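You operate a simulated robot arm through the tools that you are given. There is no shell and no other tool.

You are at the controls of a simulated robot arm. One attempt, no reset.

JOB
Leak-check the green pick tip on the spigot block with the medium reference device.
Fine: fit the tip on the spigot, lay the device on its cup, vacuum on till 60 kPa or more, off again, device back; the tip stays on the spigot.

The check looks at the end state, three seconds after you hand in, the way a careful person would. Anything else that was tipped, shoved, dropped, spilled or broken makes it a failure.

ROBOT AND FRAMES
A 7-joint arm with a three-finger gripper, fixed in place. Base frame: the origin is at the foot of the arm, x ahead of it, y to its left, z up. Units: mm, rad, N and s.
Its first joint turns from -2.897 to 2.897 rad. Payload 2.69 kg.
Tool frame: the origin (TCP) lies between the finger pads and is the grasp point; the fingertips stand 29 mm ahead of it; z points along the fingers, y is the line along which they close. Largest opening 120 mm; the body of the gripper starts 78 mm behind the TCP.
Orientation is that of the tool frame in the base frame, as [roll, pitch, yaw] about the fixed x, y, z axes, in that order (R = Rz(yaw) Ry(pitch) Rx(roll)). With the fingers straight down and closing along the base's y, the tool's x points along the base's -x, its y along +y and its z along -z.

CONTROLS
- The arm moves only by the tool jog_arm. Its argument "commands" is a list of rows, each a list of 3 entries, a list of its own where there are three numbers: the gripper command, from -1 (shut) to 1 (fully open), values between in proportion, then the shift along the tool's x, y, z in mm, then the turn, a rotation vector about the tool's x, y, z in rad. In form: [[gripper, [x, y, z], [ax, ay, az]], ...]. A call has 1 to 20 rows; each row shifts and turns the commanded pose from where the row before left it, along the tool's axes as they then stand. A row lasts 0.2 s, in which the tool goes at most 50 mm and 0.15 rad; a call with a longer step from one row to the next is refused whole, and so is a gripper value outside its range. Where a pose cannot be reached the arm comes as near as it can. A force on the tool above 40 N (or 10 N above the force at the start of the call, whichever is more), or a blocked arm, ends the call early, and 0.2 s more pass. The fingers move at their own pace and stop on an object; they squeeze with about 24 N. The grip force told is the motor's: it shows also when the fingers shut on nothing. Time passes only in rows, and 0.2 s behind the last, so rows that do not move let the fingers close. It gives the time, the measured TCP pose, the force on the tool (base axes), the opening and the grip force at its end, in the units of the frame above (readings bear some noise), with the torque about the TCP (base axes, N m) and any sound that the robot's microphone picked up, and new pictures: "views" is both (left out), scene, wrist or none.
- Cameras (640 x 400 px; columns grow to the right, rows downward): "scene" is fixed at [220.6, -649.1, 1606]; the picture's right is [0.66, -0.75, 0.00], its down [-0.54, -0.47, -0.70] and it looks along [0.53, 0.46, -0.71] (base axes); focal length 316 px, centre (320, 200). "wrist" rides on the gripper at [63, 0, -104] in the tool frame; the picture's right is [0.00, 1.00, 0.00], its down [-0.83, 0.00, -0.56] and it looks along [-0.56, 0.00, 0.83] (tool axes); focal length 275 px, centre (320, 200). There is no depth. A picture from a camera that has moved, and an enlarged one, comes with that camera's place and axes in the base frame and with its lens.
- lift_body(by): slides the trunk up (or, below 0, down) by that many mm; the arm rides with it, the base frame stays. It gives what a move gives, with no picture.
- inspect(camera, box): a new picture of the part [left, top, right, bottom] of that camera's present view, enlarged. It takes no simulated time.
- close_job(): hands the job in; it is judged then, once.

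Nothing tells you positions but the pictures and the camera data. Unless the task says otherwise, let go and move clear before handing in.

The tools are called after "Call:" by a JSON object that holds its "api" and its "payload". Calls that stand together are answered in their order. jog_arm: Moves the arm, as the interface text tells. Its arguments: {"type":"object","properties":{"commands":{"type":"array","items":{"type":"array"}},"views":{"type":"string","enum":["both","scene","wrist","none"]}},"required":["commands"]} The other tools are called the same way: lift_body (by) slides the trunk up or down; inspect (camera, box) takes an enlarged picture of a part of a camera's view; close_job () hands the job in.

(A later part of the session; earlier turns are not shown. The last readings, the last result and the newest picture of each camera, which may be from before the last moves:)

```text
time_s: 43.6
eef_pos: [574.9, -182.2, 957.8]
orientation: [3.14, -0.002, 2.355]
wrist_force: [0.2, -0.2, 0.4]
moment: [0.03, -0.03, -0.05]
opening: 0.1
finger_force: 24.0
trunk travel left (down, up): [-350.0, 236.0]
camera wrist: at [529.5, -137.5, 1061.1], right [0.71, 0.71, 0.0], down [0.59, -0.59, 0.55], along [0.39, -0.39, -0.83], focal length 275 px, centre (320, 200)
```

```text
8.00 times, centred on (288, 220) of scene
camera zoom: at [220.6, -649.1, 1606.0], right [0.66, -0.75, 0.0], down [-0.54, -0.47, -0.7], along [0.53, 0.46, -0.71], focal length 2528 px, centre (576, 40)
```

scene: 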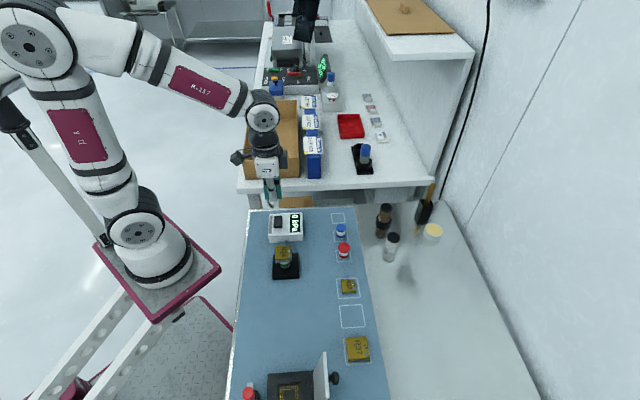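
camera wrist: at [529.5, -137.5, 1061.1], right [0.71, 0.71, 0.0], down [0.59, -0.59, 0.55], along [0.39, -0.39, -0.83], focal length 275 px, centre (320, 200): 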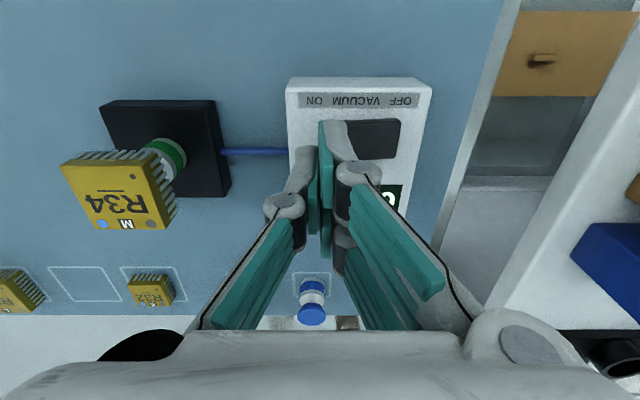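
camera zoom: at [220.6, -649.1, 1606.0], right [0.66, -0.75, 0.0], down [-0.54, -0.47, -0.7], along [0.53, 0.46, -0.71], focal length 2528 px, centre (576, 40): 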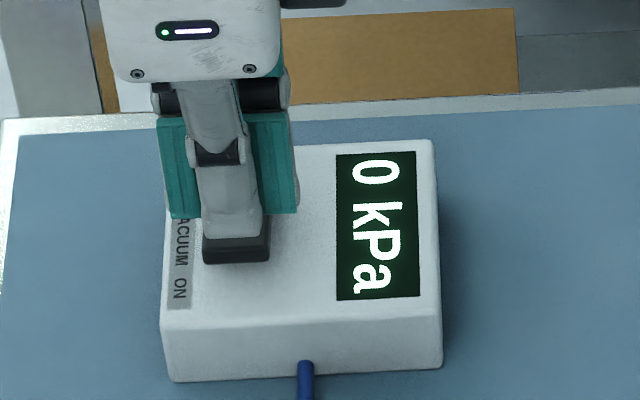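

I'm positioned over the ON end. I'll press down slowly in small steps.

Call:
{"api": "jog_arm", "payload": {"commands": [[-1, [0, 0, 3], [0, 0, 0]], [-1, [0, 0, 3], [0, 0, 0]], [-1, [0, 0, 3], [0, 0, 0]], [-1, [0, 0, 2], [0, 0, 0]], [-1, [0, 0, 2], [0, 0, 0]], [-1, [0, 0, 0], [0, 0, 0]]], "views": "none"}}

Call:
{"api": "inspect", "payload": {"camera": "scene", "box": [248, 195, 328, 245]}}

```text
time_s: 45.0
eef_pos: [573.9, -181.9, 944.6]
orientation: [3.142, -0.003, 2.354]
wrist_force: [-0.3, 0.1, -0.9]
moment: [0.0, -0.01, 0.02]
opening: 0.0
finger_force: 24.4
trunk travel left (down, up): [-350.0, 236.0]
```

```text
8.00 times, centred on (288, 220) of scene
camera zoom: at [220.6, -649.1, 1606.0], right [0.66, -0.75, 0.0], down [-0.54, -0.47, -0.7], along [0.53, 0.46, -0.71], focal length 2528 px, centre (576, 40)
```

zoom: 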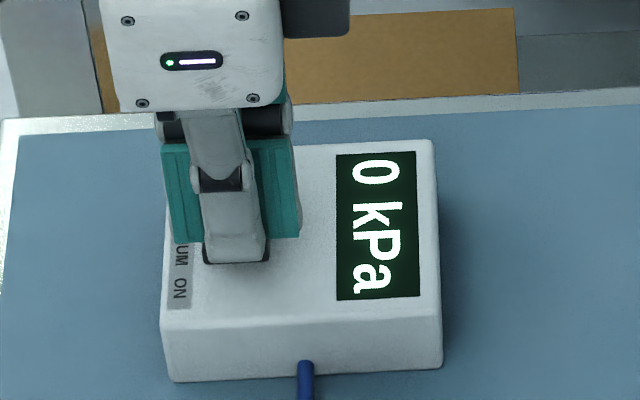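

Call:
{"api": "jog_arm", "payload": {"commands": [[-1, [0, 0, 2], [0, 0, 0]], [-1, [0, 0, 2], [0, 0, 0]], [-1, [0, 0, 2], [0, 0, 0]], [-1, [0, 0, 0], [0, 0, 0]]], "views": "none"}}

```text
time_s: 46.0
eef_pos: [574.7, -181.2, 937.0]
orientation: [3.141, -0.001, 2.354]
wrist_force: [-1.1, -2.2, 0.8]
moment: [-0.06, 0.06, 0.04]
opening: 6.2
finger_force: 28.4
trunk travel left (down, up): [-350.0, 236.0]
```

The fingers were wedged open slightly (6 mm), so the rocker's edge must be right between them. Let me look before pressing any further.

Call:
{"api": "inspect", "payload": {"camera": "scene", "box": [262, 205, 310, 235]}}

Call:
{"api": "inspect", "payload": {"camera": "wrist", "box": [220, 80, 420, 205]}}

```text
13.33 times, centred on (286, 220) of scene
camera zoom: at [220.6, -649.1, 1606.0], right [0.66, -0.75, 0.0], down [-0.54, -0.47, -0.7], along [0.53, 0.46, -0.71], focal length 4213 px, centre (773, -67)
```

zoom: 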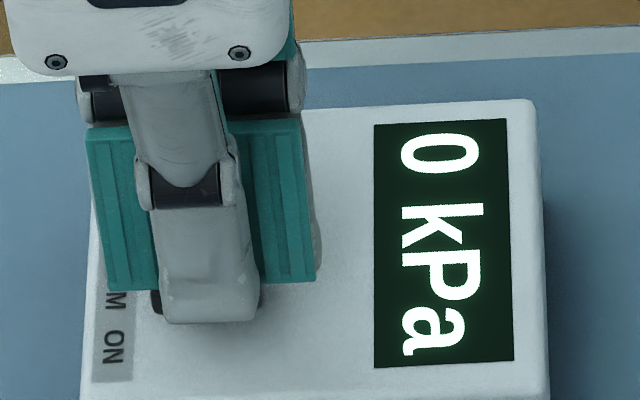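

```text
3.20 times, centred on (320, 142) of wrist
camera zoom: at [529.4, -137.8, 1041.9], right [0.71, 0.71, 0.0], down [0.59, -0.59, 0.55], along [0.39, -0.39, -0.83], focal length 881 px, centre (320, 384)
```

zoom: 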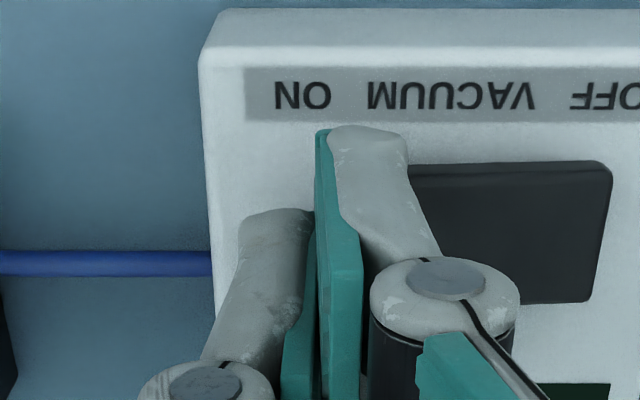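

The rocker's end sits right at the seam between thumb and fingers. I'll back up, shift 7.5 mm toward -e2 so only the finger pair presses the ON end, and try again.

Call:
{"api": "jog_arm", "payload": {"commands": [[-1, [0, 0, -8], [0, 0, 0]], [-1, [0, -7.5, 0], [0, 0, 0]], [-1, [0, 0, 0], [0, 0, 0]], [-1, [0, 0, 0], [0, 0, 0]]], "views": "none"}}

Call:
{"api": "inspect", "payload": {"camera": "scene", "box": [262, 205, 310, 235]}}

Call:
{"api": "inspect", "payload": {"camera": "wrist", "box": [220, 80, 420, 205]}}

```text
time_s: 47.0
eef_pos: [569.8, -186.7, 946.3]
orientation: [3.141, -0.003, 2.356]
wrist_force: [0.5, -0.1, 0.1]
moment: [-0.01, 0.03, -0.02]
opening: 0.0
finger_force: 28.3
trunk travel left (down, up): [-350.0, 236.0]
```

```text
13.33 times, centred on (286, 220) of scene
camera zoom: at [220.6, -649.1, 1606.0], right [0.66, -0.75, 0.0], down [-0.54, -0.47, -0.7], along [0.53, 0.46, -0.71], focal length 4213 px, centre (773, -67)
```

zoom: 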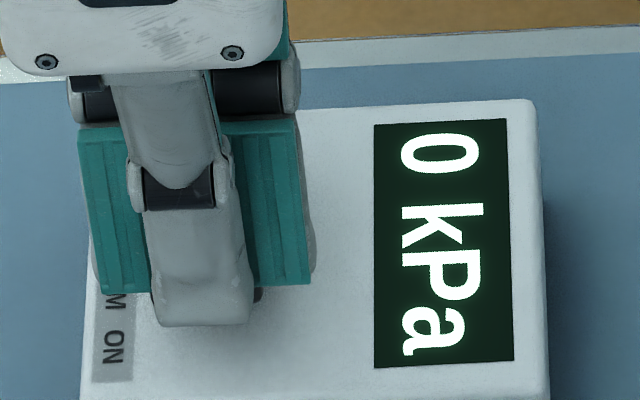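

```text
3.20 times, centred on (320, 142) of wrist
camera zoom: at [523.9, -142.8, 1050.0], right [0.71, 0.71, 0.0], down [0.59, -0.59, 0.55], along [0.39, -0.39, -0.83], focal length 881 px, centre (320, 384)
```

zoom: 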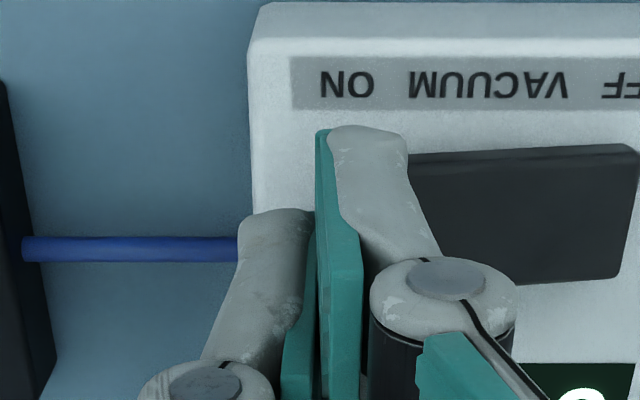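

Call:
{"api": "jog_arm", "payload": {"commands": [[-1, [0, 0, 3], [0, 0, 0]], [-1, [0, 0, 3], [0, 0, 0]], [-1, [0, 0, 2], [0, 0, 0]], [-1, [0, 0, 1], [0, 0, 0]], [-1, [0, 0, 0], [0, 0, 0]]], "views": "none"}}

```text
time_s: 48.2
eef_pos: [567.1, -188.6, 937.2]
orientation: [-3.141, -0.002, 2.354]
wrist_force: [-8.5, -11.1, 6.4]
moment: [-0.27, 0.18, -0.01]
opening: 0.0
finger_force: 28.1
trunk travel left (down, up): [-350.0, 236.0]
```

The fingertip slid off the ON edge laterally, so I was too far toward -e2. I'll back up and shift +12.5 mm along e2 so the thumb's flat tip presses fully on the ON end.

Call:
{"api": "jog_arm", "payload": {"commands": [[-1, [0, 0, -12], [0, 0, 0]], [-1, [0, 12.5, 0], [0, 0, 0]], [-1, [0, 0, 0], [0, 0, 0]], [-1, [0, 0, 0], [0, 0, 0]]], "views": "wrist"}}

Call:
{"api": "inspect", "payload": {"camera": "scene", "box": [262, 205, 310, 235]}}

Call:
{"api": "inspect", "payload": {"camera": "wrist", "box": [220, 80, 420, 205]}}

```text
time_s: 49.2
eef_pos: [578.4, -179.1, 949.3]
orientation: [3.141, -0.002, 2.353]
wrist_force: [-0.5, 0.3, 0.1]
moment: [-0.02, 0.04, -0.02]
opening: 0.0
finger_force: 28.9
trunk travel left (down, up): [-350.0, 236.0]
camera wrist: at [533.6, -133.8, 1053.0], right [0.7, 0.71, 0.0], down [0.59, -0.59, 0.55], along [0.39, -0.39, -0.83], focal length 275 px, centre (320, 200)
```

wrist: 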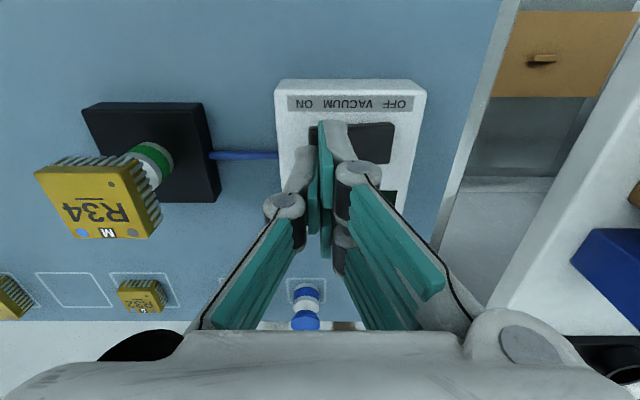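

```text
13.33 times, centred on (286, 220) of scene
camera zoom: at [220.6, -649.1, 1606.0], right [0.66, -0.75, 0.0], down [-0.54, -0.47, -0.7], along [0.53, 0.46, -0.71], focal length 4213 px, centre (773, -67)
```

zoom: 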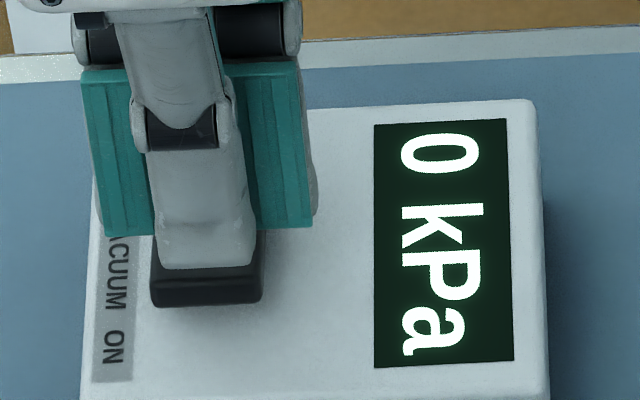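

```text
3.20 times, centred on (320, 142) of wrist
camera zoom: at [533.6, -133.8, 1053.0], right [0.7, 0.71, 0.0], down [0.59, -0.59, 0.55], along [0.39, -0.39, -0.83], focal length 881 px, centre (320, 384)
```

zoom: 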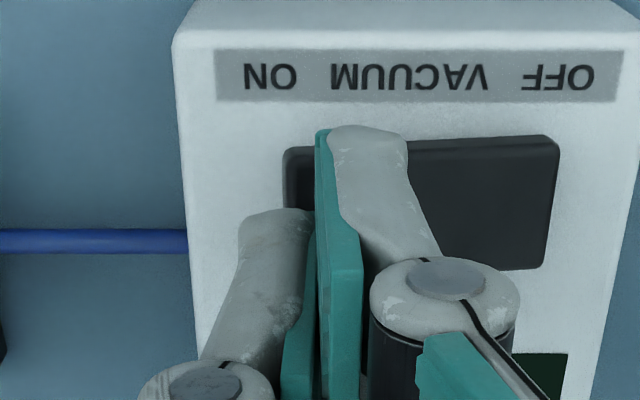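

The ON edge now sits about 6 mm inside the thumb's footprint. Pressing down again in small steps.

Call:
{"api": "jog_arm", "payload": {"commands": [[-1, [0, 0, 4], [0, 0, 0]], [-1, [0, 0, 4], [0, 0, 0]], [-1, [0, 0, 2], [0, 0, 0]], [-1, [0, 0, 1], [0, 0, 0]], [-1, [0, 0, 0], [0, 0, 0]]], "views": "none"}}

```text
time_s: 50.4
eef_pos: [577.7, -178.1, 938.6]
orientation: [3.141, -0.002, 2.353]
wrist_force: [-4.4, -5.7, 4.0]
moment: [-0.2, 0.12, 0.02]
opening: 0.2
finger_force: 28.4
trunk travel left (down, up): [-350.0, 236.0]
```

Forces suggest the fingertips are bevelled near the seam, so the edge is riding in the notch. I'll back up and tilt the hand slightly (0.15 rad) so the thumb tip is lowest and lands squarely on the ON end.

Call:
{"api": "jog_arm", "payload": {"commands": [[-1, [0, 0, -8], [0, 0, 0]], [-1, [0, 0, 0], [-0.15, 0, 0]], [-1, [0, 0, 0], [0, 0, 0]], [-1, [0, 0, 0], [0, 0, 0]]], "views": "none"}}

Call:
{"api": "inspect", "payload": {"camera": "scene", "box": [262, 205, 310, 235]}}

Call:
{"api": "inspect", "payload": {"camera": "wrist", "box": [220, 80, 420, 205]}}

```text
time_s: 51.4
eef_pos: [577.9, -178.1, 946.3]
orientation: [2.991, -0.001, 2.355]
wrist_force: [-0.5, -0.3, -0.6]
moment: [-0.01, 0.0, -0.02]
opening: 0.1
finger_force: 28.1
trunk travel left (down, up): [-350.0, 236.0]
```

```text
13.33 times, centred on (286, 220) of scene
camera zoom: at [220.6, -649.1, 1606.0], right [0.66, -0.75, 0.0], down [-0.54, -0.47, -0.7], along [0.53, 0.46, -0.71], focal length 4213 px, centre (773, -67)
```

zoom: 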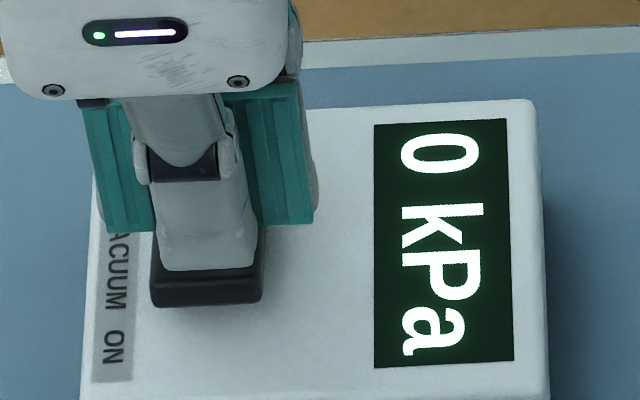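

```text
3.20 times, centred on (320, 142) of wrist
camera zoom: at [522.2, -145.1, 1048.9], right [0.7, 0.7, 0.15], down [0.53, -0.65, 0.55], along [0.48, -0.3, -0.82], focal length 881 px, centre (320, 384)
```

zoom: 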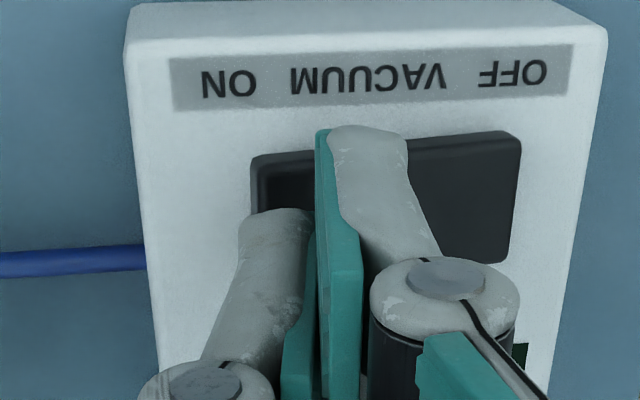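

Call:
{"api": "jog_arm", "payload": {"commands": [[-1, [0, -0.6, 4], [0, 0, 0]], [-1, [0, -0.45, 3], [0, 0, 0]], [-1, [0, -0.15, 1], [0, 0, 0]], [-1, [0, -0.15, 1], [0, 0, 0]], [-1, [0, 0, 0], [0, 0, 0]]], "views": "none"}}

```text
time_s: 52.6
eef_pos: [578.6, -178.8, 937.4]
orientation: [2.992, -0.002, 2.354]
wrist_force: [0.2, 0.3, -0.1]
moment: [-0.01, -0.02, 0.01]
opening: 0.1
finger_force: 29.0
trunk travel left (down, up): [-350.0, 236.0]
```

Call:
{"api": "jog_arm", "payload": {"commands": [[-1, [0, -0.15, 1], [0, 0, 0]], [-1, [0, -0.15, 1], [0, 0, 0]], [-1, [0, 0, 0], [0, 0, 0]]], "views": "none"}}

Call:
{"api": "inspect", "payload": {"camera": "scene", "box": [262, 205, 310, 235]}}

```text
time_s: 53.4
eef_pos: [578.1, -180.2, 934.7]
orientation: [2.991, -0.003, 2.356]
wrist_force: [-0.1, 0.2, 0.6]
moment: [0.03, 0.01, 0.0]
opening: 0.1
finger_force: 28.8
trunk travel left (down, up): [-350.0, 236.0]
```

```text
13.33 times, centred on (286, 220) of scene
camera zoom: at [220.6, -649.1, 1606.0], right [0.66, -0.75, 0.0], down [-0.54, -0.47, -0.7], along [0.53, 0.46, -0.71], focal length 4213 px, centre (773, -67)
```

zoom: 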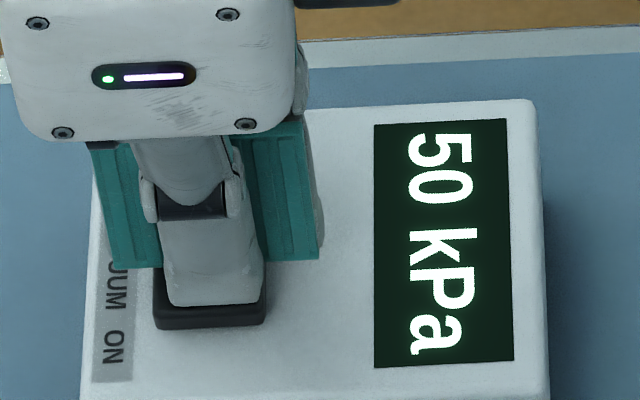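

The vacuum came on: the display reads 50 kPa and rising. I'll lift off the rocker and watch the reading.

Call:
{"api": "jog_arm", "payload": {"commands": [[-1, [0, 1.2, -8], [0, 0, 0]], [-1, [0, 0, 0], [0, 0, 0]]], "views": "none"}}

Call:
{"api": "inspect", "payload": {"camera": "scene", "box": [256, 205, 320, 245]}}

```text
time_s: 54.0
eef_pos: [576.7, -179.3, 942.4]
orientation: [2.989, -0.001, 2.355]
wrist_force: [-0.7, -0.4, 0.6]
moment: [-0.05, -0.01, 0.0]
opening: 0.1
finger_force: 28.4
trunk travel left (down, up): [-350.0, 236.0]
```

```text
10.00 times, centred on (288, 225) of scene
camera zoom: at [220.6, -649.1, 1606.0], right [0.66, -0.75, 0.0], down [-0.54, -0.47, -0.7], along [0.53, 0.46, -0.71], focal length 3160 px, centre (640, -50)
```

zoom: 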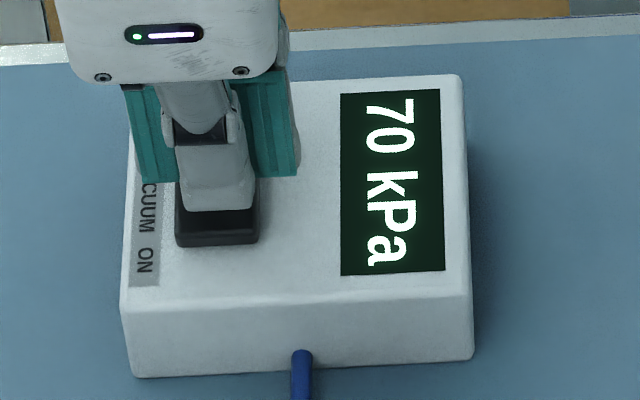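

The reading is 70 kPa, above the required 60, so the tip holds vacuum. Now I'll raise, move over the OFF end, and tilt the other way so the finger pair is lowest.

Call:
{"api": "jog_arm", "payload": {"commands": [[-1, [0, 0, -18], [0, 0, 0]], [-1, [0, 0, 0], [0.15, 0, 0]], [-1, [0, 38, 0], [0, 0, 0]], [-1, [0, 0, 0], [0.15, 0, 0]], [-1, [0, 0, 0], [0, 0, 0]], [-1, [0, 0, 0], [0, 0, 0]]], "views": "both"}}

Call:
{"api": "inspect", "payload": {"camera": "scene", "box": [256, 200, 320, 240]}}

Call:
{"api": "inspect", "payload": {"camera": "wrist", "box": [220, 80, 420, 205]}}

```text
time_s: 55.4
eef_pos: [602.6, -152.4, 961.5]
orientation: [-2.992, -0.003, 2.354]
wrist_force: [-0.6, 0.1, 0.6]
moment: [0.02, -0.01, 0.0]
opening: 0.0
finger_force: 28.6
trunk travel left (down, up): [-350.0, 236.0]
camera wrist: at [568.9, -97.9, 1063.5], right [0.7, 0.7, -0.15], down [0.65, -0.53, 0.55], along [0.31, -0.48, -0.82], focal length 275 px, centre (320, 200)
```

scene: 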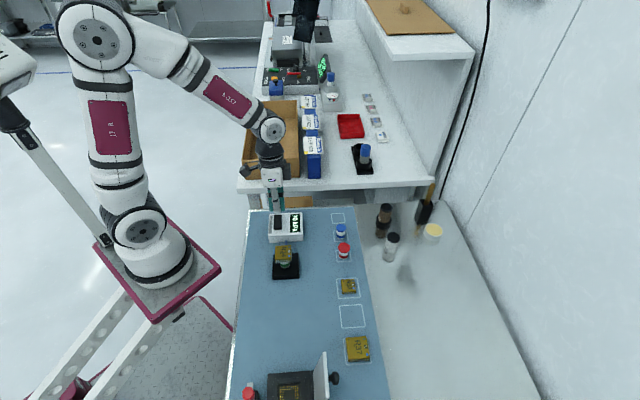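
wrist: 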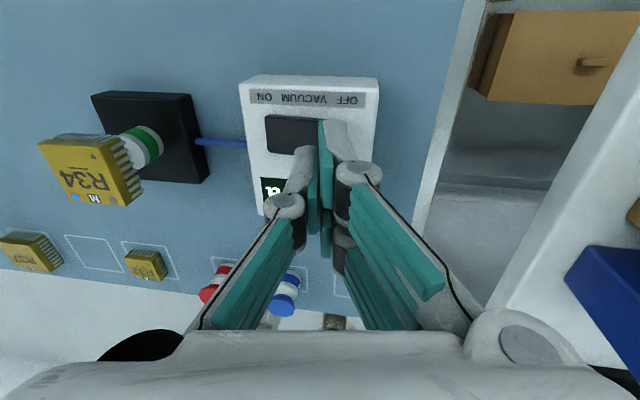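

```text
10.00 times, centred on (288, 220) of scene
camera zoom: at [220.6, -649.1, 1606.0], right [0.66, -0.75, 0.0], down [-0.54, -0.47, -0.7], along [0.53, 0.46, -0.71], focal length 3160 px, centre (640, 0)
```

zoom: 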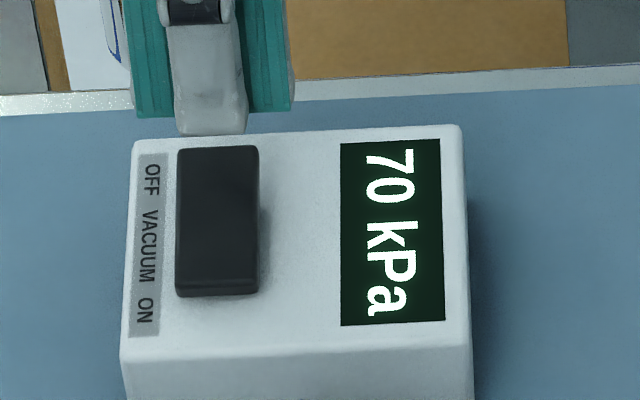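

```text
3.20 times, centred on (320, 142) of wrist
camera zoom: at [568.9, -97.9, 1063.5], right [0.7, 0.7, -0.15], down [0.65, -0.53, 0.55], along [0.31, -0.48, -0.82], focal length 881 px, centre (320, 384)
```

zoom: 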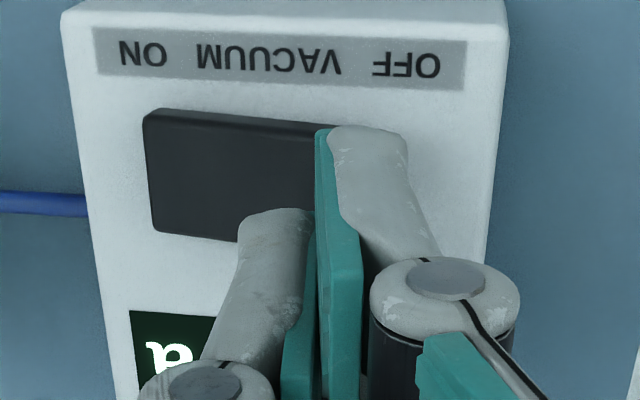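

Now pressing the OFF end the same way, slowly.

Call:
{"api": "jog_arm", "payload": {"commands": [[-1, [0, 1.2, 8], [0, 0, 0]], [-1, [0, 1.2, 8], [0, 0, 0]], [-1, [0, 0.6, 4], [0, 0, 0]], [-1, [0, 0.3, 2], [0, 0, 0]], [-1, [0, 0, 0], [0, 0, 0]]], "views": "none"}}

Call:
{"api": "inspect", "payload": {"camera": "scene", "box": [256, 200, 320, 240]}}

```text
time_s: 56.6
eef_pos: [603.1, -153.0, 939.7]
orientation: [-2.993, -0.003, 2.354]
wrist_force: [0.5, -0.5, 0.2]
moment: [0.03, -0.01, 0.01]
opening: 0.1
finger_force: 29.1
trunk travel left (down, up): [-350.0, 236.0]
```

```text
10.00 times, centred on (288, 220) of scene
camera zoom: at [220.6, -649.1, 1606.0], right [0.66, -0.75, 0.0], down [-0.54, -0.47, -0.7], along [0.53, 0.46, -0.71], focal length 3160 px, centre (640, 0)
```

zoom: 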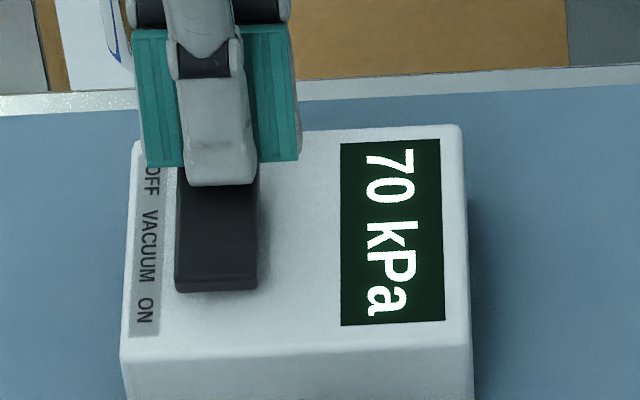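

Call:
{"api": "jog_arm", "payload": {"commands": [[-1, [0, 0.15, 1], [0, 0, 0]], [-1, [0, 0.15, 1], [0, 0, 0]], [-1, [0, 0, 0], [0, 0, 0]]], "views": "none"}}

Call:
{"api": "inspect", "payload": {"camera": "scene", "box": [256, 200, 320, 240]}}

```text
time_s: 57.4
eef_pos: [603.4, -153.0, 936.9]
orientation: [-2.994, -0.003, 2.353]
wrist_force: [0.0, -0.8, 0.8]
moment: [0.0, 0.0, 0.0]
opening: 0.0
finger_force: 28.7
trunk travel left (down, up): [-350.0, 236.0]
```

```text
10.00 times, centred on (288, 220) of scene
camera zoom: at [220.6, -649.1, 1606.0], right [0.66, -0.75, 0.0], down [-0.54, -0.47, -0.7], along [0.53, 0.46, -0.71], focal length 3160 px, centre (640, 0)
```

zoom: 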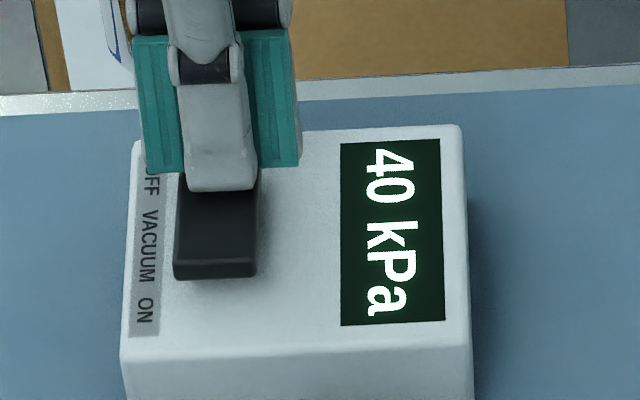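

The vacuum is switched off and dropping (40 kPa). I'll lift straight up, level the hand and confirm it reaches 0.

Call:
{"api": "jog_arm", "payload": {"commands": [[-1, [0, -1.5, -10], [0, 0, 0]], [-1, [0, -4.5, -30], [0, 0, 0]], [-1, [0, 0, 0], [-0.15, 0, 0]], [-1, [0, 0, -40], [0, 0, 0]], [-1, [0, 0, -20], [0, 0, 0]], [-1, [0, 0, 0], [0, 0, 0]]], "views": "both"}}

Call:
{"api": "inspect", "payload": {"camera": "scene", "box": [248, 205, 328, 280]}}

```text
time_s: 58.8
eef_pos: [603.4, -152.2, 1038.4]
orientation: [3.14, -0.002, 2.356]
wrist_force: [-0.6, 0.7, -0.7]
moment: [0.0, -0.04, 0.01]
opening: 0.2
finger_force: 28.8
trunk travel left (down, up): [-350.0, 236.0]
camera wrist: at [558.1, -108.9, 1141.1], right [0.7, 0.71, 0.0], down [0.59, -0.59, 0.55], along [0.39, -0.39, -0.83], focal length 275 px, centre (320, 200)
```

scene: 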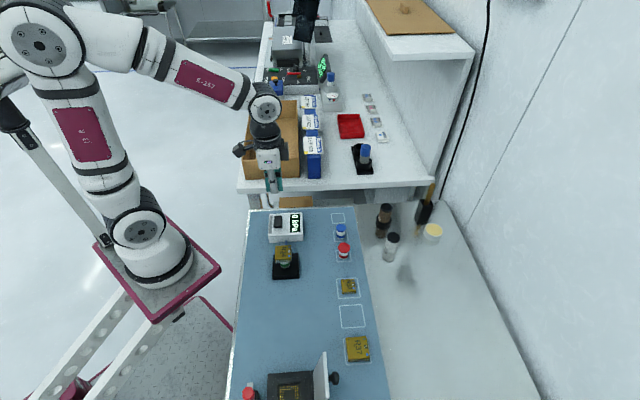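
wrist: 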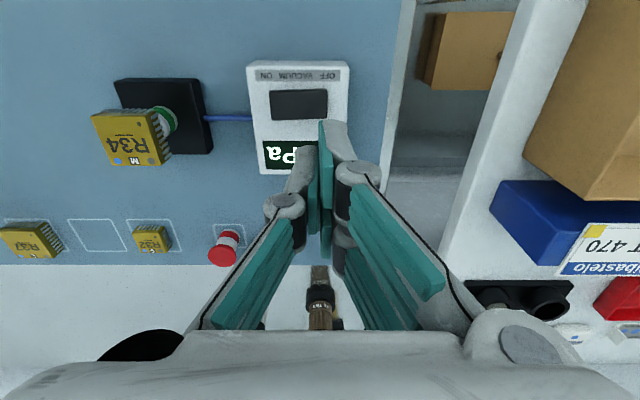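

```text
5.33 times, centred on (288, 242) of scene
camera zoom: at [220.6, -649.1, 1606.0], right [0.66, -0.75, 0.0], down [-0.54, -0.47, -0.7], along [0.53, 0.46, -0.71], focal length 1685 px, centre (491, -27)
```

zoom: 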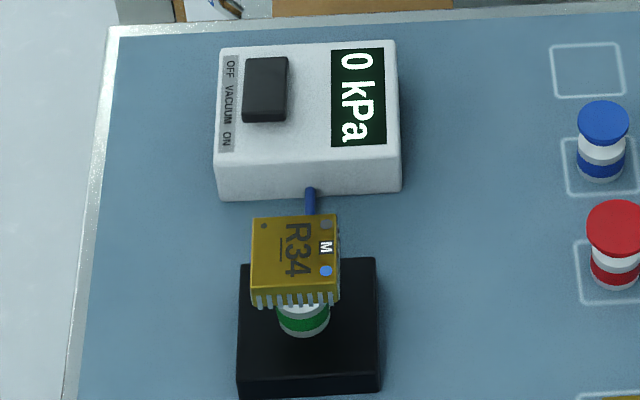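

Reading is back to 0 kPa with the switch OFF, and the device still sits level on the cup. I'll turn back, open the fingers, and return above the device.

Call:
{"api": "jog_arm", "payload": {"commands": [[-1, [0, 0, 0], [0, 0, -0.1428]], [-1, [0, 0, 0], [0, 0, -0.1428]], [-1, [0, 0, 0], [0, 0, -0.1428]], [-1, [0, 0, 0], [0, 0, -0.1428]], [-1, [0, 0, 0], [0, 0, -0.1428]], [-1, [0, 0, 0], [0, 0, -0.1428]], [-1, [0, 0, 0], [0, 0, -0.1428]], [-1, [0, 0, 0], [0, 0, -0.1428]], [-1, [0, 0, 0], [0, 0, -0.1428]], [-1, [0, 0, 0], [0, 0, -0.1428]], [-1, [0, 0, 0], [0, 0, -0.1428]], [0.2, [36.7, -4.7, 0], [0, 0, 0]], [0.2, [36.7, -4.7, 0], [0, 0, 0]], [0.2, [36.7, -4.7, 0], [0, 0, 0]], [0.2, [36.7, -4.7, 0], [0, 0, 0]], [0.2, [0, 0, 0], [0, 0, 0]], [0.2, [0, 0, 0], [0, 0, 0]]], "views": "both"}}

Call:
{"api": "inspect", "payload": {"camera": "wrist", "box": [220, 60, 420, 185]}}

```text
time_s: 62.4
eef_pos: [513.5, -270.9, 1036.4]
orientation: [3.139, 0.0, -2.357]
wrist_force: [-0.3, -0.1, -0.1]
moment: [0.01, 0.03, 0.01]
opening: 72.1
finger_force: 0.2
trunk travel left (down, up): [-350.0, 236.0]
camera wrist: at [468.0, -315.3, 1139.9], right [-0.71, 0.71, 0.0], down [0.59, 0.59, 0.56], along [0.39, 0.4, -0.83], focal length 275 px, centre (320, 200)
```

scene: 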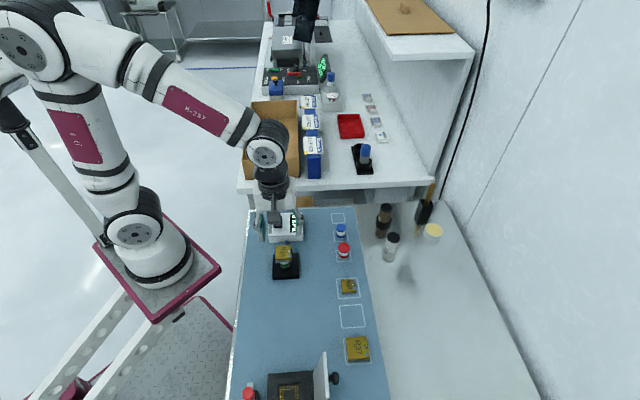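
wrist: 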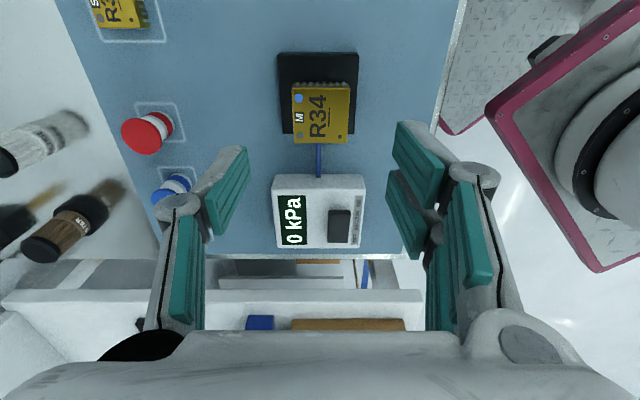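

```text
3.20 times, centred on (320, 122) of wrist
camera zoom: at [468.0, -315.3, 1139.9], right [-0.71, 0.71, 0.0], down [0.59, 0.59, 0.56], along [0.39, 0.4, -0.83], focal length 881 px, centre (320, 448)
```

zoom: 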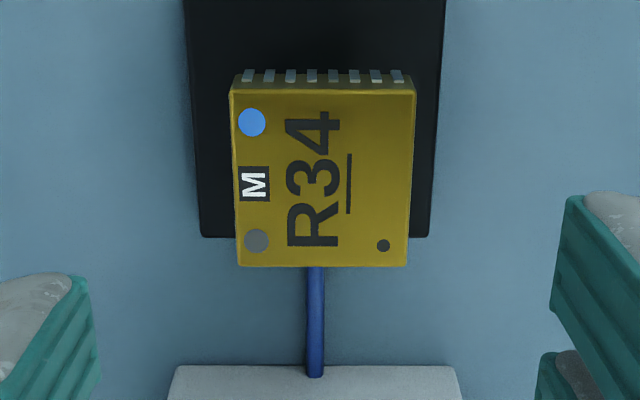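

The device is within 1 mm of where I released it. I'll correct that offset and descend to the same grasp height, then close.

Call:
{"api": "jog_arm", "payload": {"commands": [[0.2, [-0.7, 0.7, 20], [0, 0, 0]], [0.2, [0, 0, 25], [0, 0, 0]], [0.2, [0, 0, 20], [0, 0, 0]], [0.2, [0, 0, 12], [0, 0, 0]], [0.2, [0, 0, 4], [0, 0, 0]], [0.2, [0, 0, 0], [0, 0, 0]]], "views": "wrist"}}

Call:
{"api": "inspect", "payload": {"camera": "scene", "box": [256, 235, 320, 275]}}

Call:
{"api": "inspect", "payload": {"camera": "wrist", "box": [220, 90, 420, 215]}}

```text
time_s: 63.8
eef_pos: [512.1, -268.9, 955.4]
orientation: [3.141, 0.0, -2.357]
wrist_force: [0.2, -0.9, -0.5]
moment: [0.02, 0.0, -0.01]
opening: 72.1
finger_force: 0.1
trunk travel left (down, up): [-350.0, 236.0]
camera wrist: at [468.0, -314.0, 1059.3], right [-0.71, 0.71, 0.0], down [0.59, 0.59, 0.56], along [0.39, 0.4, -0.83], focal length 275 px, centre (320, 200)
```

wrist: 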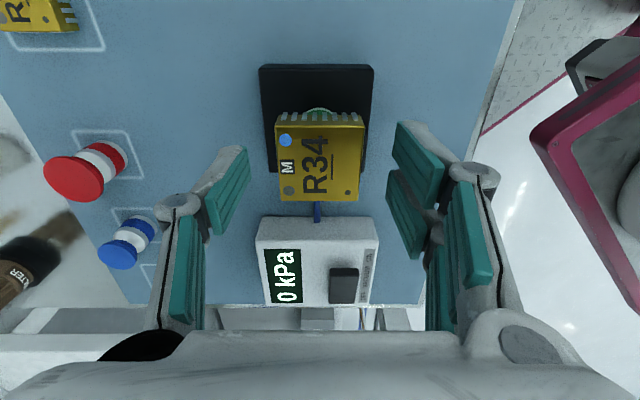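

```text
10.00 times, centred on (288, 255) of scene
camera zoom: at [220.6, -649.1, 1606.0], right [0.66, -0.75, 0.0], down [-0.54, -0.47, -0.7], along [0.53, 0.46, -0.71], focal length 3160 px, centre (640, -350)
```

zoom: 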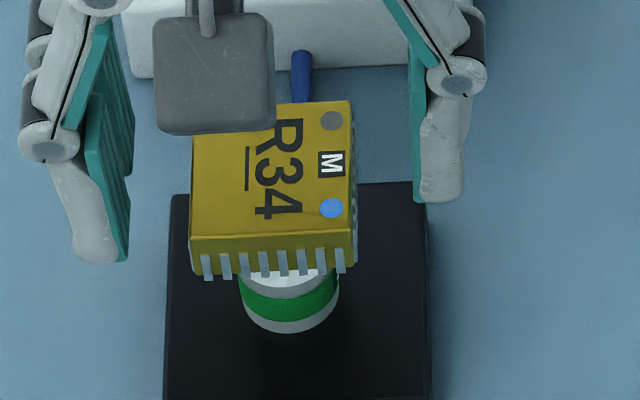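

```text
3.20 times, centred on (320, 152) of wrist
camera zoom: at [468.0, -314.0, 1059.3], right [-0.71, 0.71, 0.0], down [0.59, 0.59, 0.56], along [0.39, 0.4, -0.83], focal length 881 px, centre (320, 352)
```

zoom: 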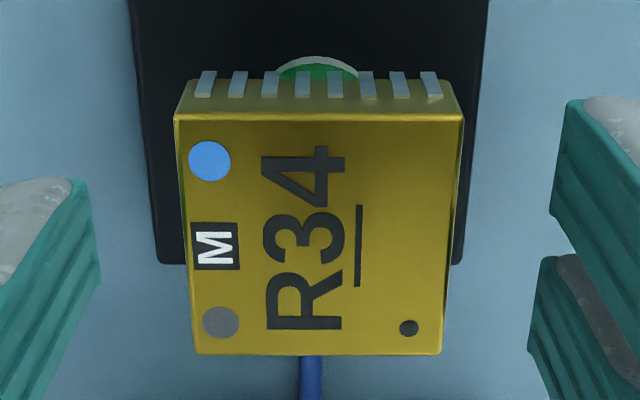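

Call:
{"api": "jog_arm", "payload": {"commands": [[0.2, [0, 0, 1.4], [0, 0, 0]], [-0.1, [0, 0, 0], [0, 0, 0]], [-0.25, [0, 0, 0], [0, 0, 0]], [-0.3, [0, 0, 0], [0, 0, 0]], [-1, [0, 0, 0], [0, 0, 0]], [-1, [0, 0, 0], [0, 0, 0]]], "views": "wrist"}}

Call:
{"api": "inspect", "payload": {"camera": "scene", "box": [256, 235, 320, 275]}}

Call:
{"api": "inspect", "payload": {"camera": "wrist", "box": [220, 90, 420, 215]}}

```text
time_s: 65.2
eef_pos: [512.9, -267.9, 955.0]
orientation: [3.14, 0.0, -2.359]
wrist_force: [0.3, -1.2, -0.1]
moment: [-0.04, 0.02, 0.01]
opening: 41.2
finger_force: 23.7
trunk travel left (down, up): [-350.0, 236.0]
camera wrist: at [468.2, -313.9, 1058.0], right [-0.71, 0.71, 0.0], down [0.59, 0.59, 0.56], along [0.39, 0.4, -0.83], focal length 275 px, centre (320, 200)
```

wrist: 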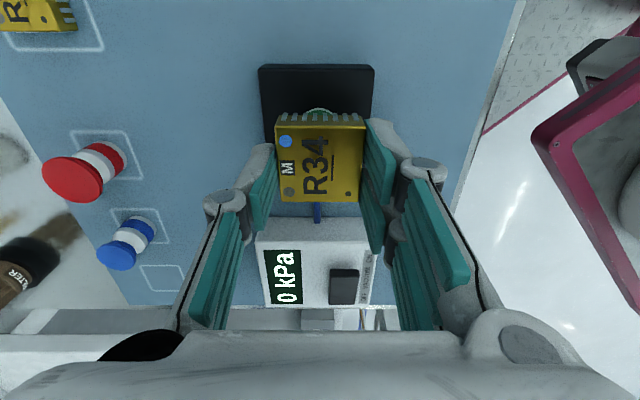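

```text
10.00 times, centred on (288, 255) of scene
camera zoom: at [220.6, -649.1, 1606.0], right [0.66, -0.75, 0.0], down [-0.54, -0.47, -0.7], along [0.53, 0.46, -0.71], focal length 3160 px, centre (640, -350)
```

zoom: 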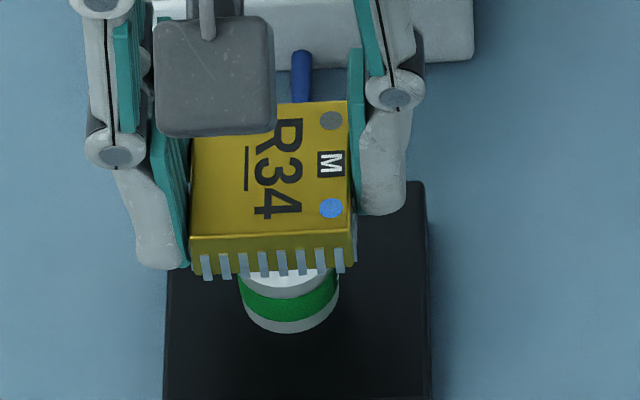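

```text
3.20 times, centred on (320, 152) of wrist
camera zoom: at [468.2, -313.9, 1058.0], right [-0.71, 0.71, 0.0], down [0.59, 0.59, 0.56], along [0.39, 0.4, -0.83], focal length 881 px, centre (320, 352)
```

zoom: 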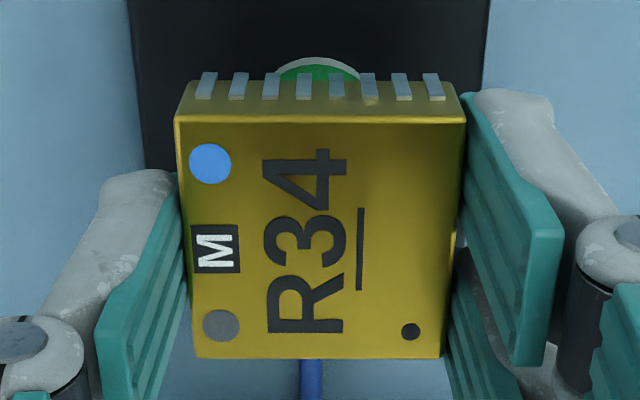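

The device is gripped again. I'll lift slowly and check the tip stays on the spigot.

Call:
{"api": "jog_arm", "payload": {"commands": [[-1, [0, 0, -3], [0, 0, 0]], [-1, [0, 0, -5], [0, 0, 0]], [-1, [0, 0, -10], [0, 0, 0]], [-1, [0, 0, -20], [0, 0, 0]], [-1, [0, 0, -22], [0, 0, 0]], [-1, [0, 0, 0], [0, 0, 0]]], "views": "both"}}

Call:
{"api": "inspect", "payload": {"camera": "scene", "box": [256, 225, 320, 275]}}

```text
time_s: 66.6
eef_pos: [511.9, -270.6, 1014.9]
orientation: [3.138, 0.0, -2.357]
wrist_force: [-0.3, 0.4, 0.5]
moment: [0.0, 0.01, 0.02]
opening: 41.2
finger_force: 23.9
trunk travel left (down, up): [-350.0, 236.0]
camera wrist: at [468.1, -314.8, 1118.4], right [-0.71, 0.71, 0.0], down [0.59, 0.59, 0.56], along [0.39, 0.4, -0.83], focal length 275 px, centre (320, 200)
```

scene: 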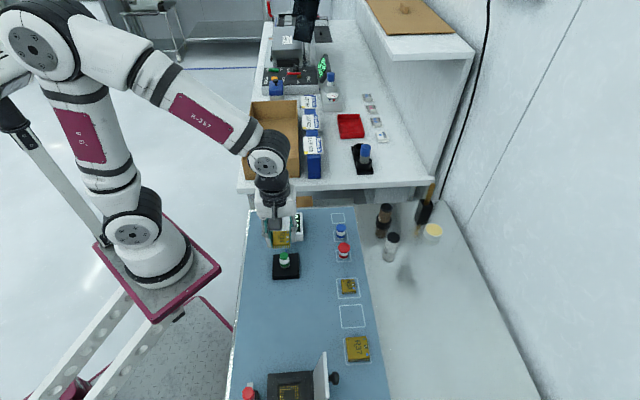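
wrist: 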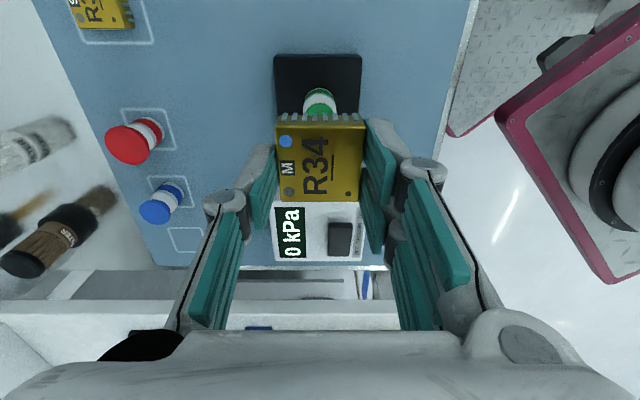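

```text
8.00 times, centred on (288, 250) of scene
camera zoom: at [220.6, -649.1, 1606.0], right [0.66, -0.75, 0.0], down [-0.54, -0.47, -0.7], along [0.53, 0.46, -0.71], focal length 2528 px, centre (576, -200)
```

zoom: 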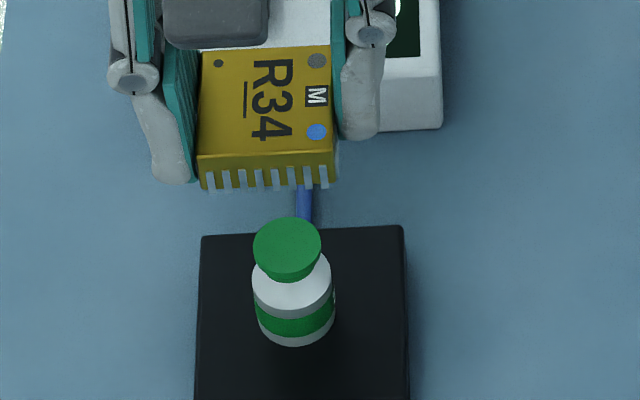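

The tip stayed put on the spigot, upright. Now I'll carry R34 back to its outline and check alignment from above before lowering.

Call:
{"api": "jog_arm", "payload": {"commands": [[-1, [28.9, -32.5, 0], [0, 0, 0]], [-1, [28.9, -32.5, 0], [0, 0, 0]], [-1, [28.9, -32.5, 0], [0, 0, 0]], [-1, [28.9, -32.5, 0], [0, 0, 0]], [-1, [28.9, -32.5, 0], [0, 0, 0]], [-1, [0, 0, 20], [0, 0, 0]], [-1, [0, 0, 30], [0, 0, 0]], [-1, [0, 0, 25], [0, 0, 0]], [-1, [0, 0, 0], [0, 0, 0]], [-1, [0, 0, 0], [0, 0, 0]]], "views": "both"}}

Call:
{"api": "inspect", "payload": {"camera": "wrist", "box": [220, 60, 420, 185]}}

Call:
{"api": "inspect", "payload": {"camera": "scene", "box": [312, 285, 392, 335]}}

```text
time_s: 68.8
eef_pos: [523.9, -485.1, 939.2]
orientation: [3.14, 0.0, -2.359]
wrist_force: [-0.7, -0.5, -0.9]
moment: [-0.01, 0.03, 0.01]
opening: 41.1
finger_force: 23.9
trunk travel left (down, up): [-350.0, 236.0]
camera wrist: at [479.8, -530.7, 1042.4], right [-0.71, 0.71, 0.0], down [0.59, 0.59, 0.56], along [0.39, 0.4, -0.83], focal length 275 px, centre (320, 200)
```

scene: 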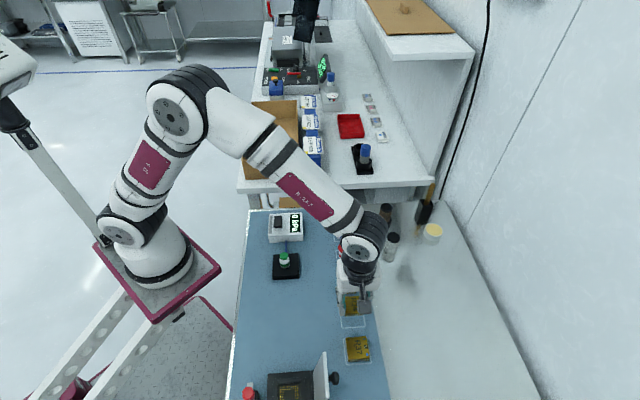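
wrist: 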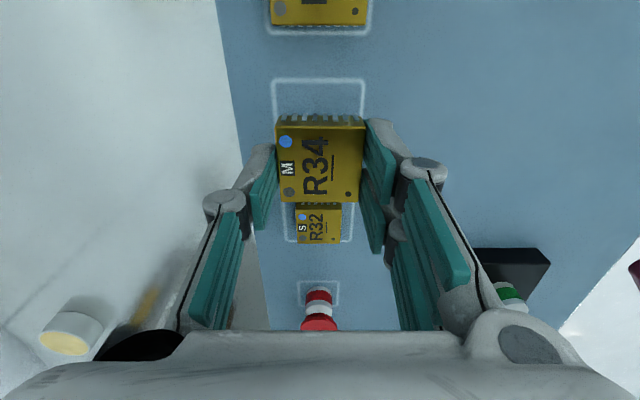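

```text
3.20 times, centred on (320, 122) of wrist
camera zoom: at [479.8, -530.7, 1042.4], right [-0.71, 0.71, 0.0], down [0.59, 0.59, 0.56], along [0.39, 0.4, -0.83], focal length 881 px, centre (320, 448)
```

zoom: 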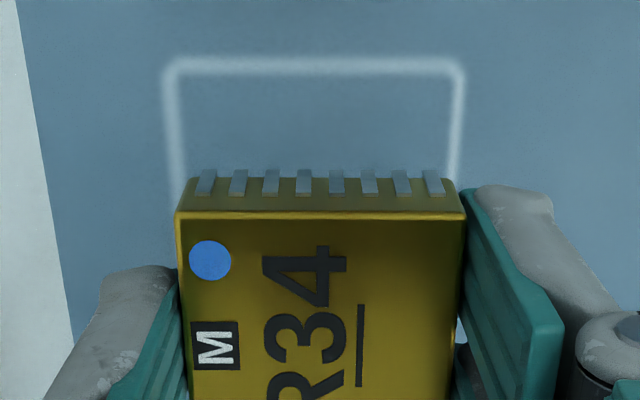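

```text
8.00 times, centred on (352, 310) of scene
camera zoom: at [220.6, -649.1, 1606.0], right [0.66, -0.75, 0.0], down [-0.54, -0.47, -0.7], along [0.53, 0.46, -0.71], focal length 2528 px, centre (64, -680)
```

zoom: 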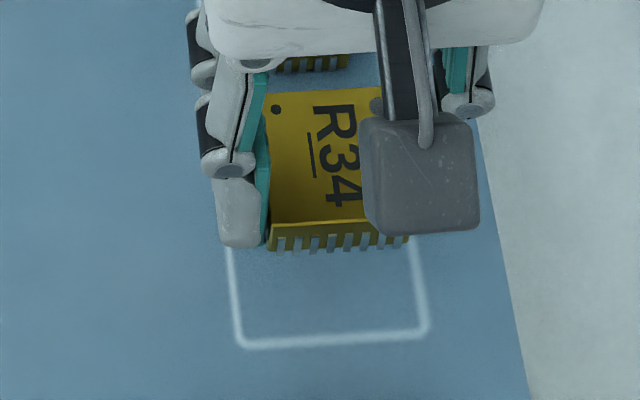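

Alignment with the outline is within about 1 mm. I'll apply a 0.5 mm lateral correction and lower, going slowly at the end.

Call:
{"api": "jog_arm", "payload": {"commands": [[-1, [0.2, -0.5, 15], [0, 0, 0]], [-1, [0, 0, 13], [0, 0, 0]], [-1, [0, 0, 8], [0, 0, 0]], [-1, [0, 0, 3], [0, 0, 0]], [-1, [0, 0, 1], [0, 0, 0]], [-1, [0, 0, 0], [0, 0, 0]]], "views": "none"}}

Call:
{"api": "inspect", "payload": {"camera": "scene", "box": [312, 285, 392, 335]}}

```text
time_s: 70.2
eef_pos: [524.9, -487.7, 900.0]
orientation: [3.14, 0.001, -2.357]
wrist_force: [0.4, 0.1, -0.1]
moment: [-0.01, 0.0, 0.0]
opening: 41.0
finger_force: 23.7
trunk travel left (down, up): [-350.0, 236.0]
```

```text
8.00 times, centred on (352, 310) of scene
camera zoom: at [220.6, -649.1, 1606.0], right [0.66, -0.75, 0.0], down [-0.54, -0.47, -0.7], along [0.53, 0.46, -0.71], focal length 2528 px, centre (64, -680)
```

zoom: 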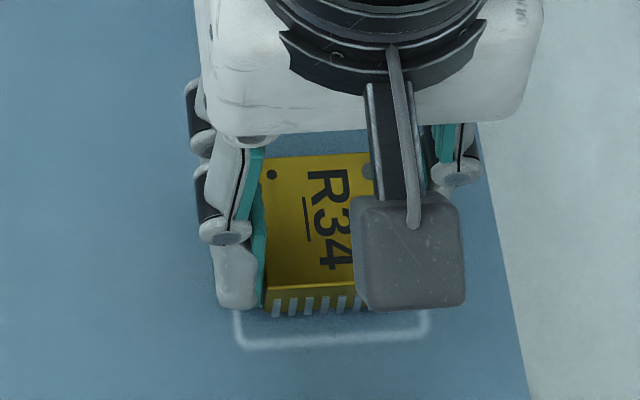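

Call:
{"api": "jog_arm", "payload": {"commands": [[-1, [0, 0, 1.5], [0, 0, 0]], [-1, [0, 0, 1], [0, 0, 0]], [-1, [0, 0, 1], [0, 0, 0]], [-1, [0, 0, 0], [0, 0, 0]]], "views": "none"}}

```text
time_s: 71.2
eef_pos: [524.0, -487.2, 895.6]
orientation: [3.138, 0.0, -2.357]
wrist_force: [0.7, 0.6, 0.1]
moment: [-0.03, 0.02, 0.03]
opening: 40.9
finger_force: 23.3
trunk travel left (down, up): [-350.0, 236.0]
```

Call:
{"api": "jog_arm", "payload": {"commands": [[-1, [0, 0, 0.7], [0, 0, 0]], [-1, [0, 0, 0.7], [0, 0, 0]], [-1, [0, 0, 0], [0, 0, 0]]], "views": "none"}}

```text
time_s: 72.0
eef_pos: [524.1, -486.3, 893.1]
orientation: [3.138, -0.001, -2.356]
wrist_force: [-0.2, -0.6, 0.0]
moment: [-0.01, 0.01, -0.03]
opening: 41.3
finger_force: 23.9
trunk travel left (down, up): [-350.0, 236.0]
```

Call:
{"api": "jog_arm", "payload": {"commands": [[-1, [0, 0, 0.5], [0, 0, 0]], [-1, [0, 0, 0.5], [0, 0, 0]], [-1, [0, 0, 0], [0, 0, 0]]], "views": "wrist"}}

Call:
{"api": "inspect", "payload": {"camera": "wrist", "box": [220, 90, 420, 215]}}

Call:
{"api": "inspect", "payload": {"camera": "scene", "box": [328, 298, 376, 328]}}

```text
time_s: 72.8
eef_pos: [524.3, -487.2, 893.7]
orientation: [-3.141, 0.001, -2.357]
wrist_force: [0.3, 4.0, 13.1]
moment: [0.17, 0.04, -0.01]
opening: 41.2
finger_force: 23.8
trunk travel left (down, up): [-350.0, 236.0]
camera wrist: at [479.9, -531.9, 997.8], right [-0.71, 0.71, 0.0], down [0.59, 0.59, 0.56], along [0.39, 0.39, -0.83], focal length 275 px, centre (320, 200)
```

wrist: 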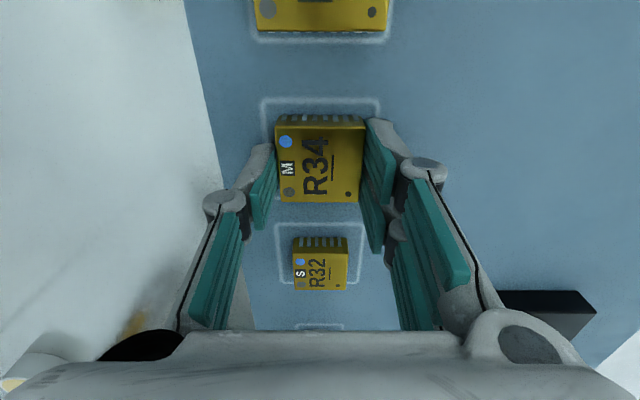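

```text
3.20 times, centred on (320, 152) of wrist
camera zoom: at [479.9, -531.9, 997.8], right [-0.71, 0.71, 0.0], down [0.59, 0.59, 0.56], along [0.39, 0.39, -0.83], focal length 881 px, centre (320, 352)
```

zoom: 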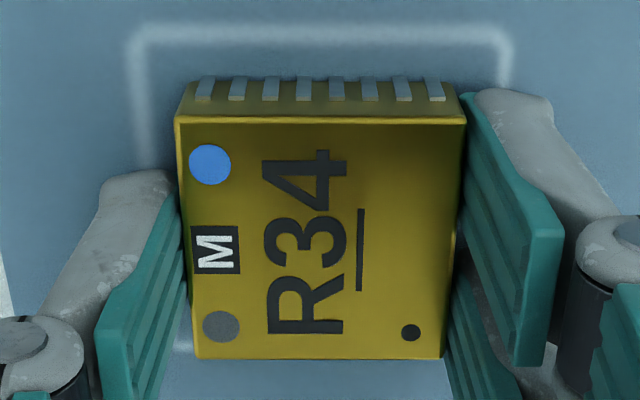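

```text
13.33 times, centred on (352, 313) of scene
camera zoom: at [220.6, -649.1, 1606.0], right [0.66, -0.75, 0.0], down [-0.54, -0.47, -0.7], along [0.53, 0.46, -0.71], focal length 4213 px, centre (-107, -1307)
```

zoom: 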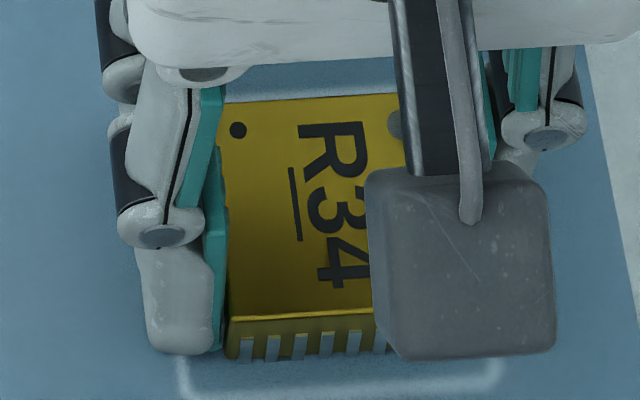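

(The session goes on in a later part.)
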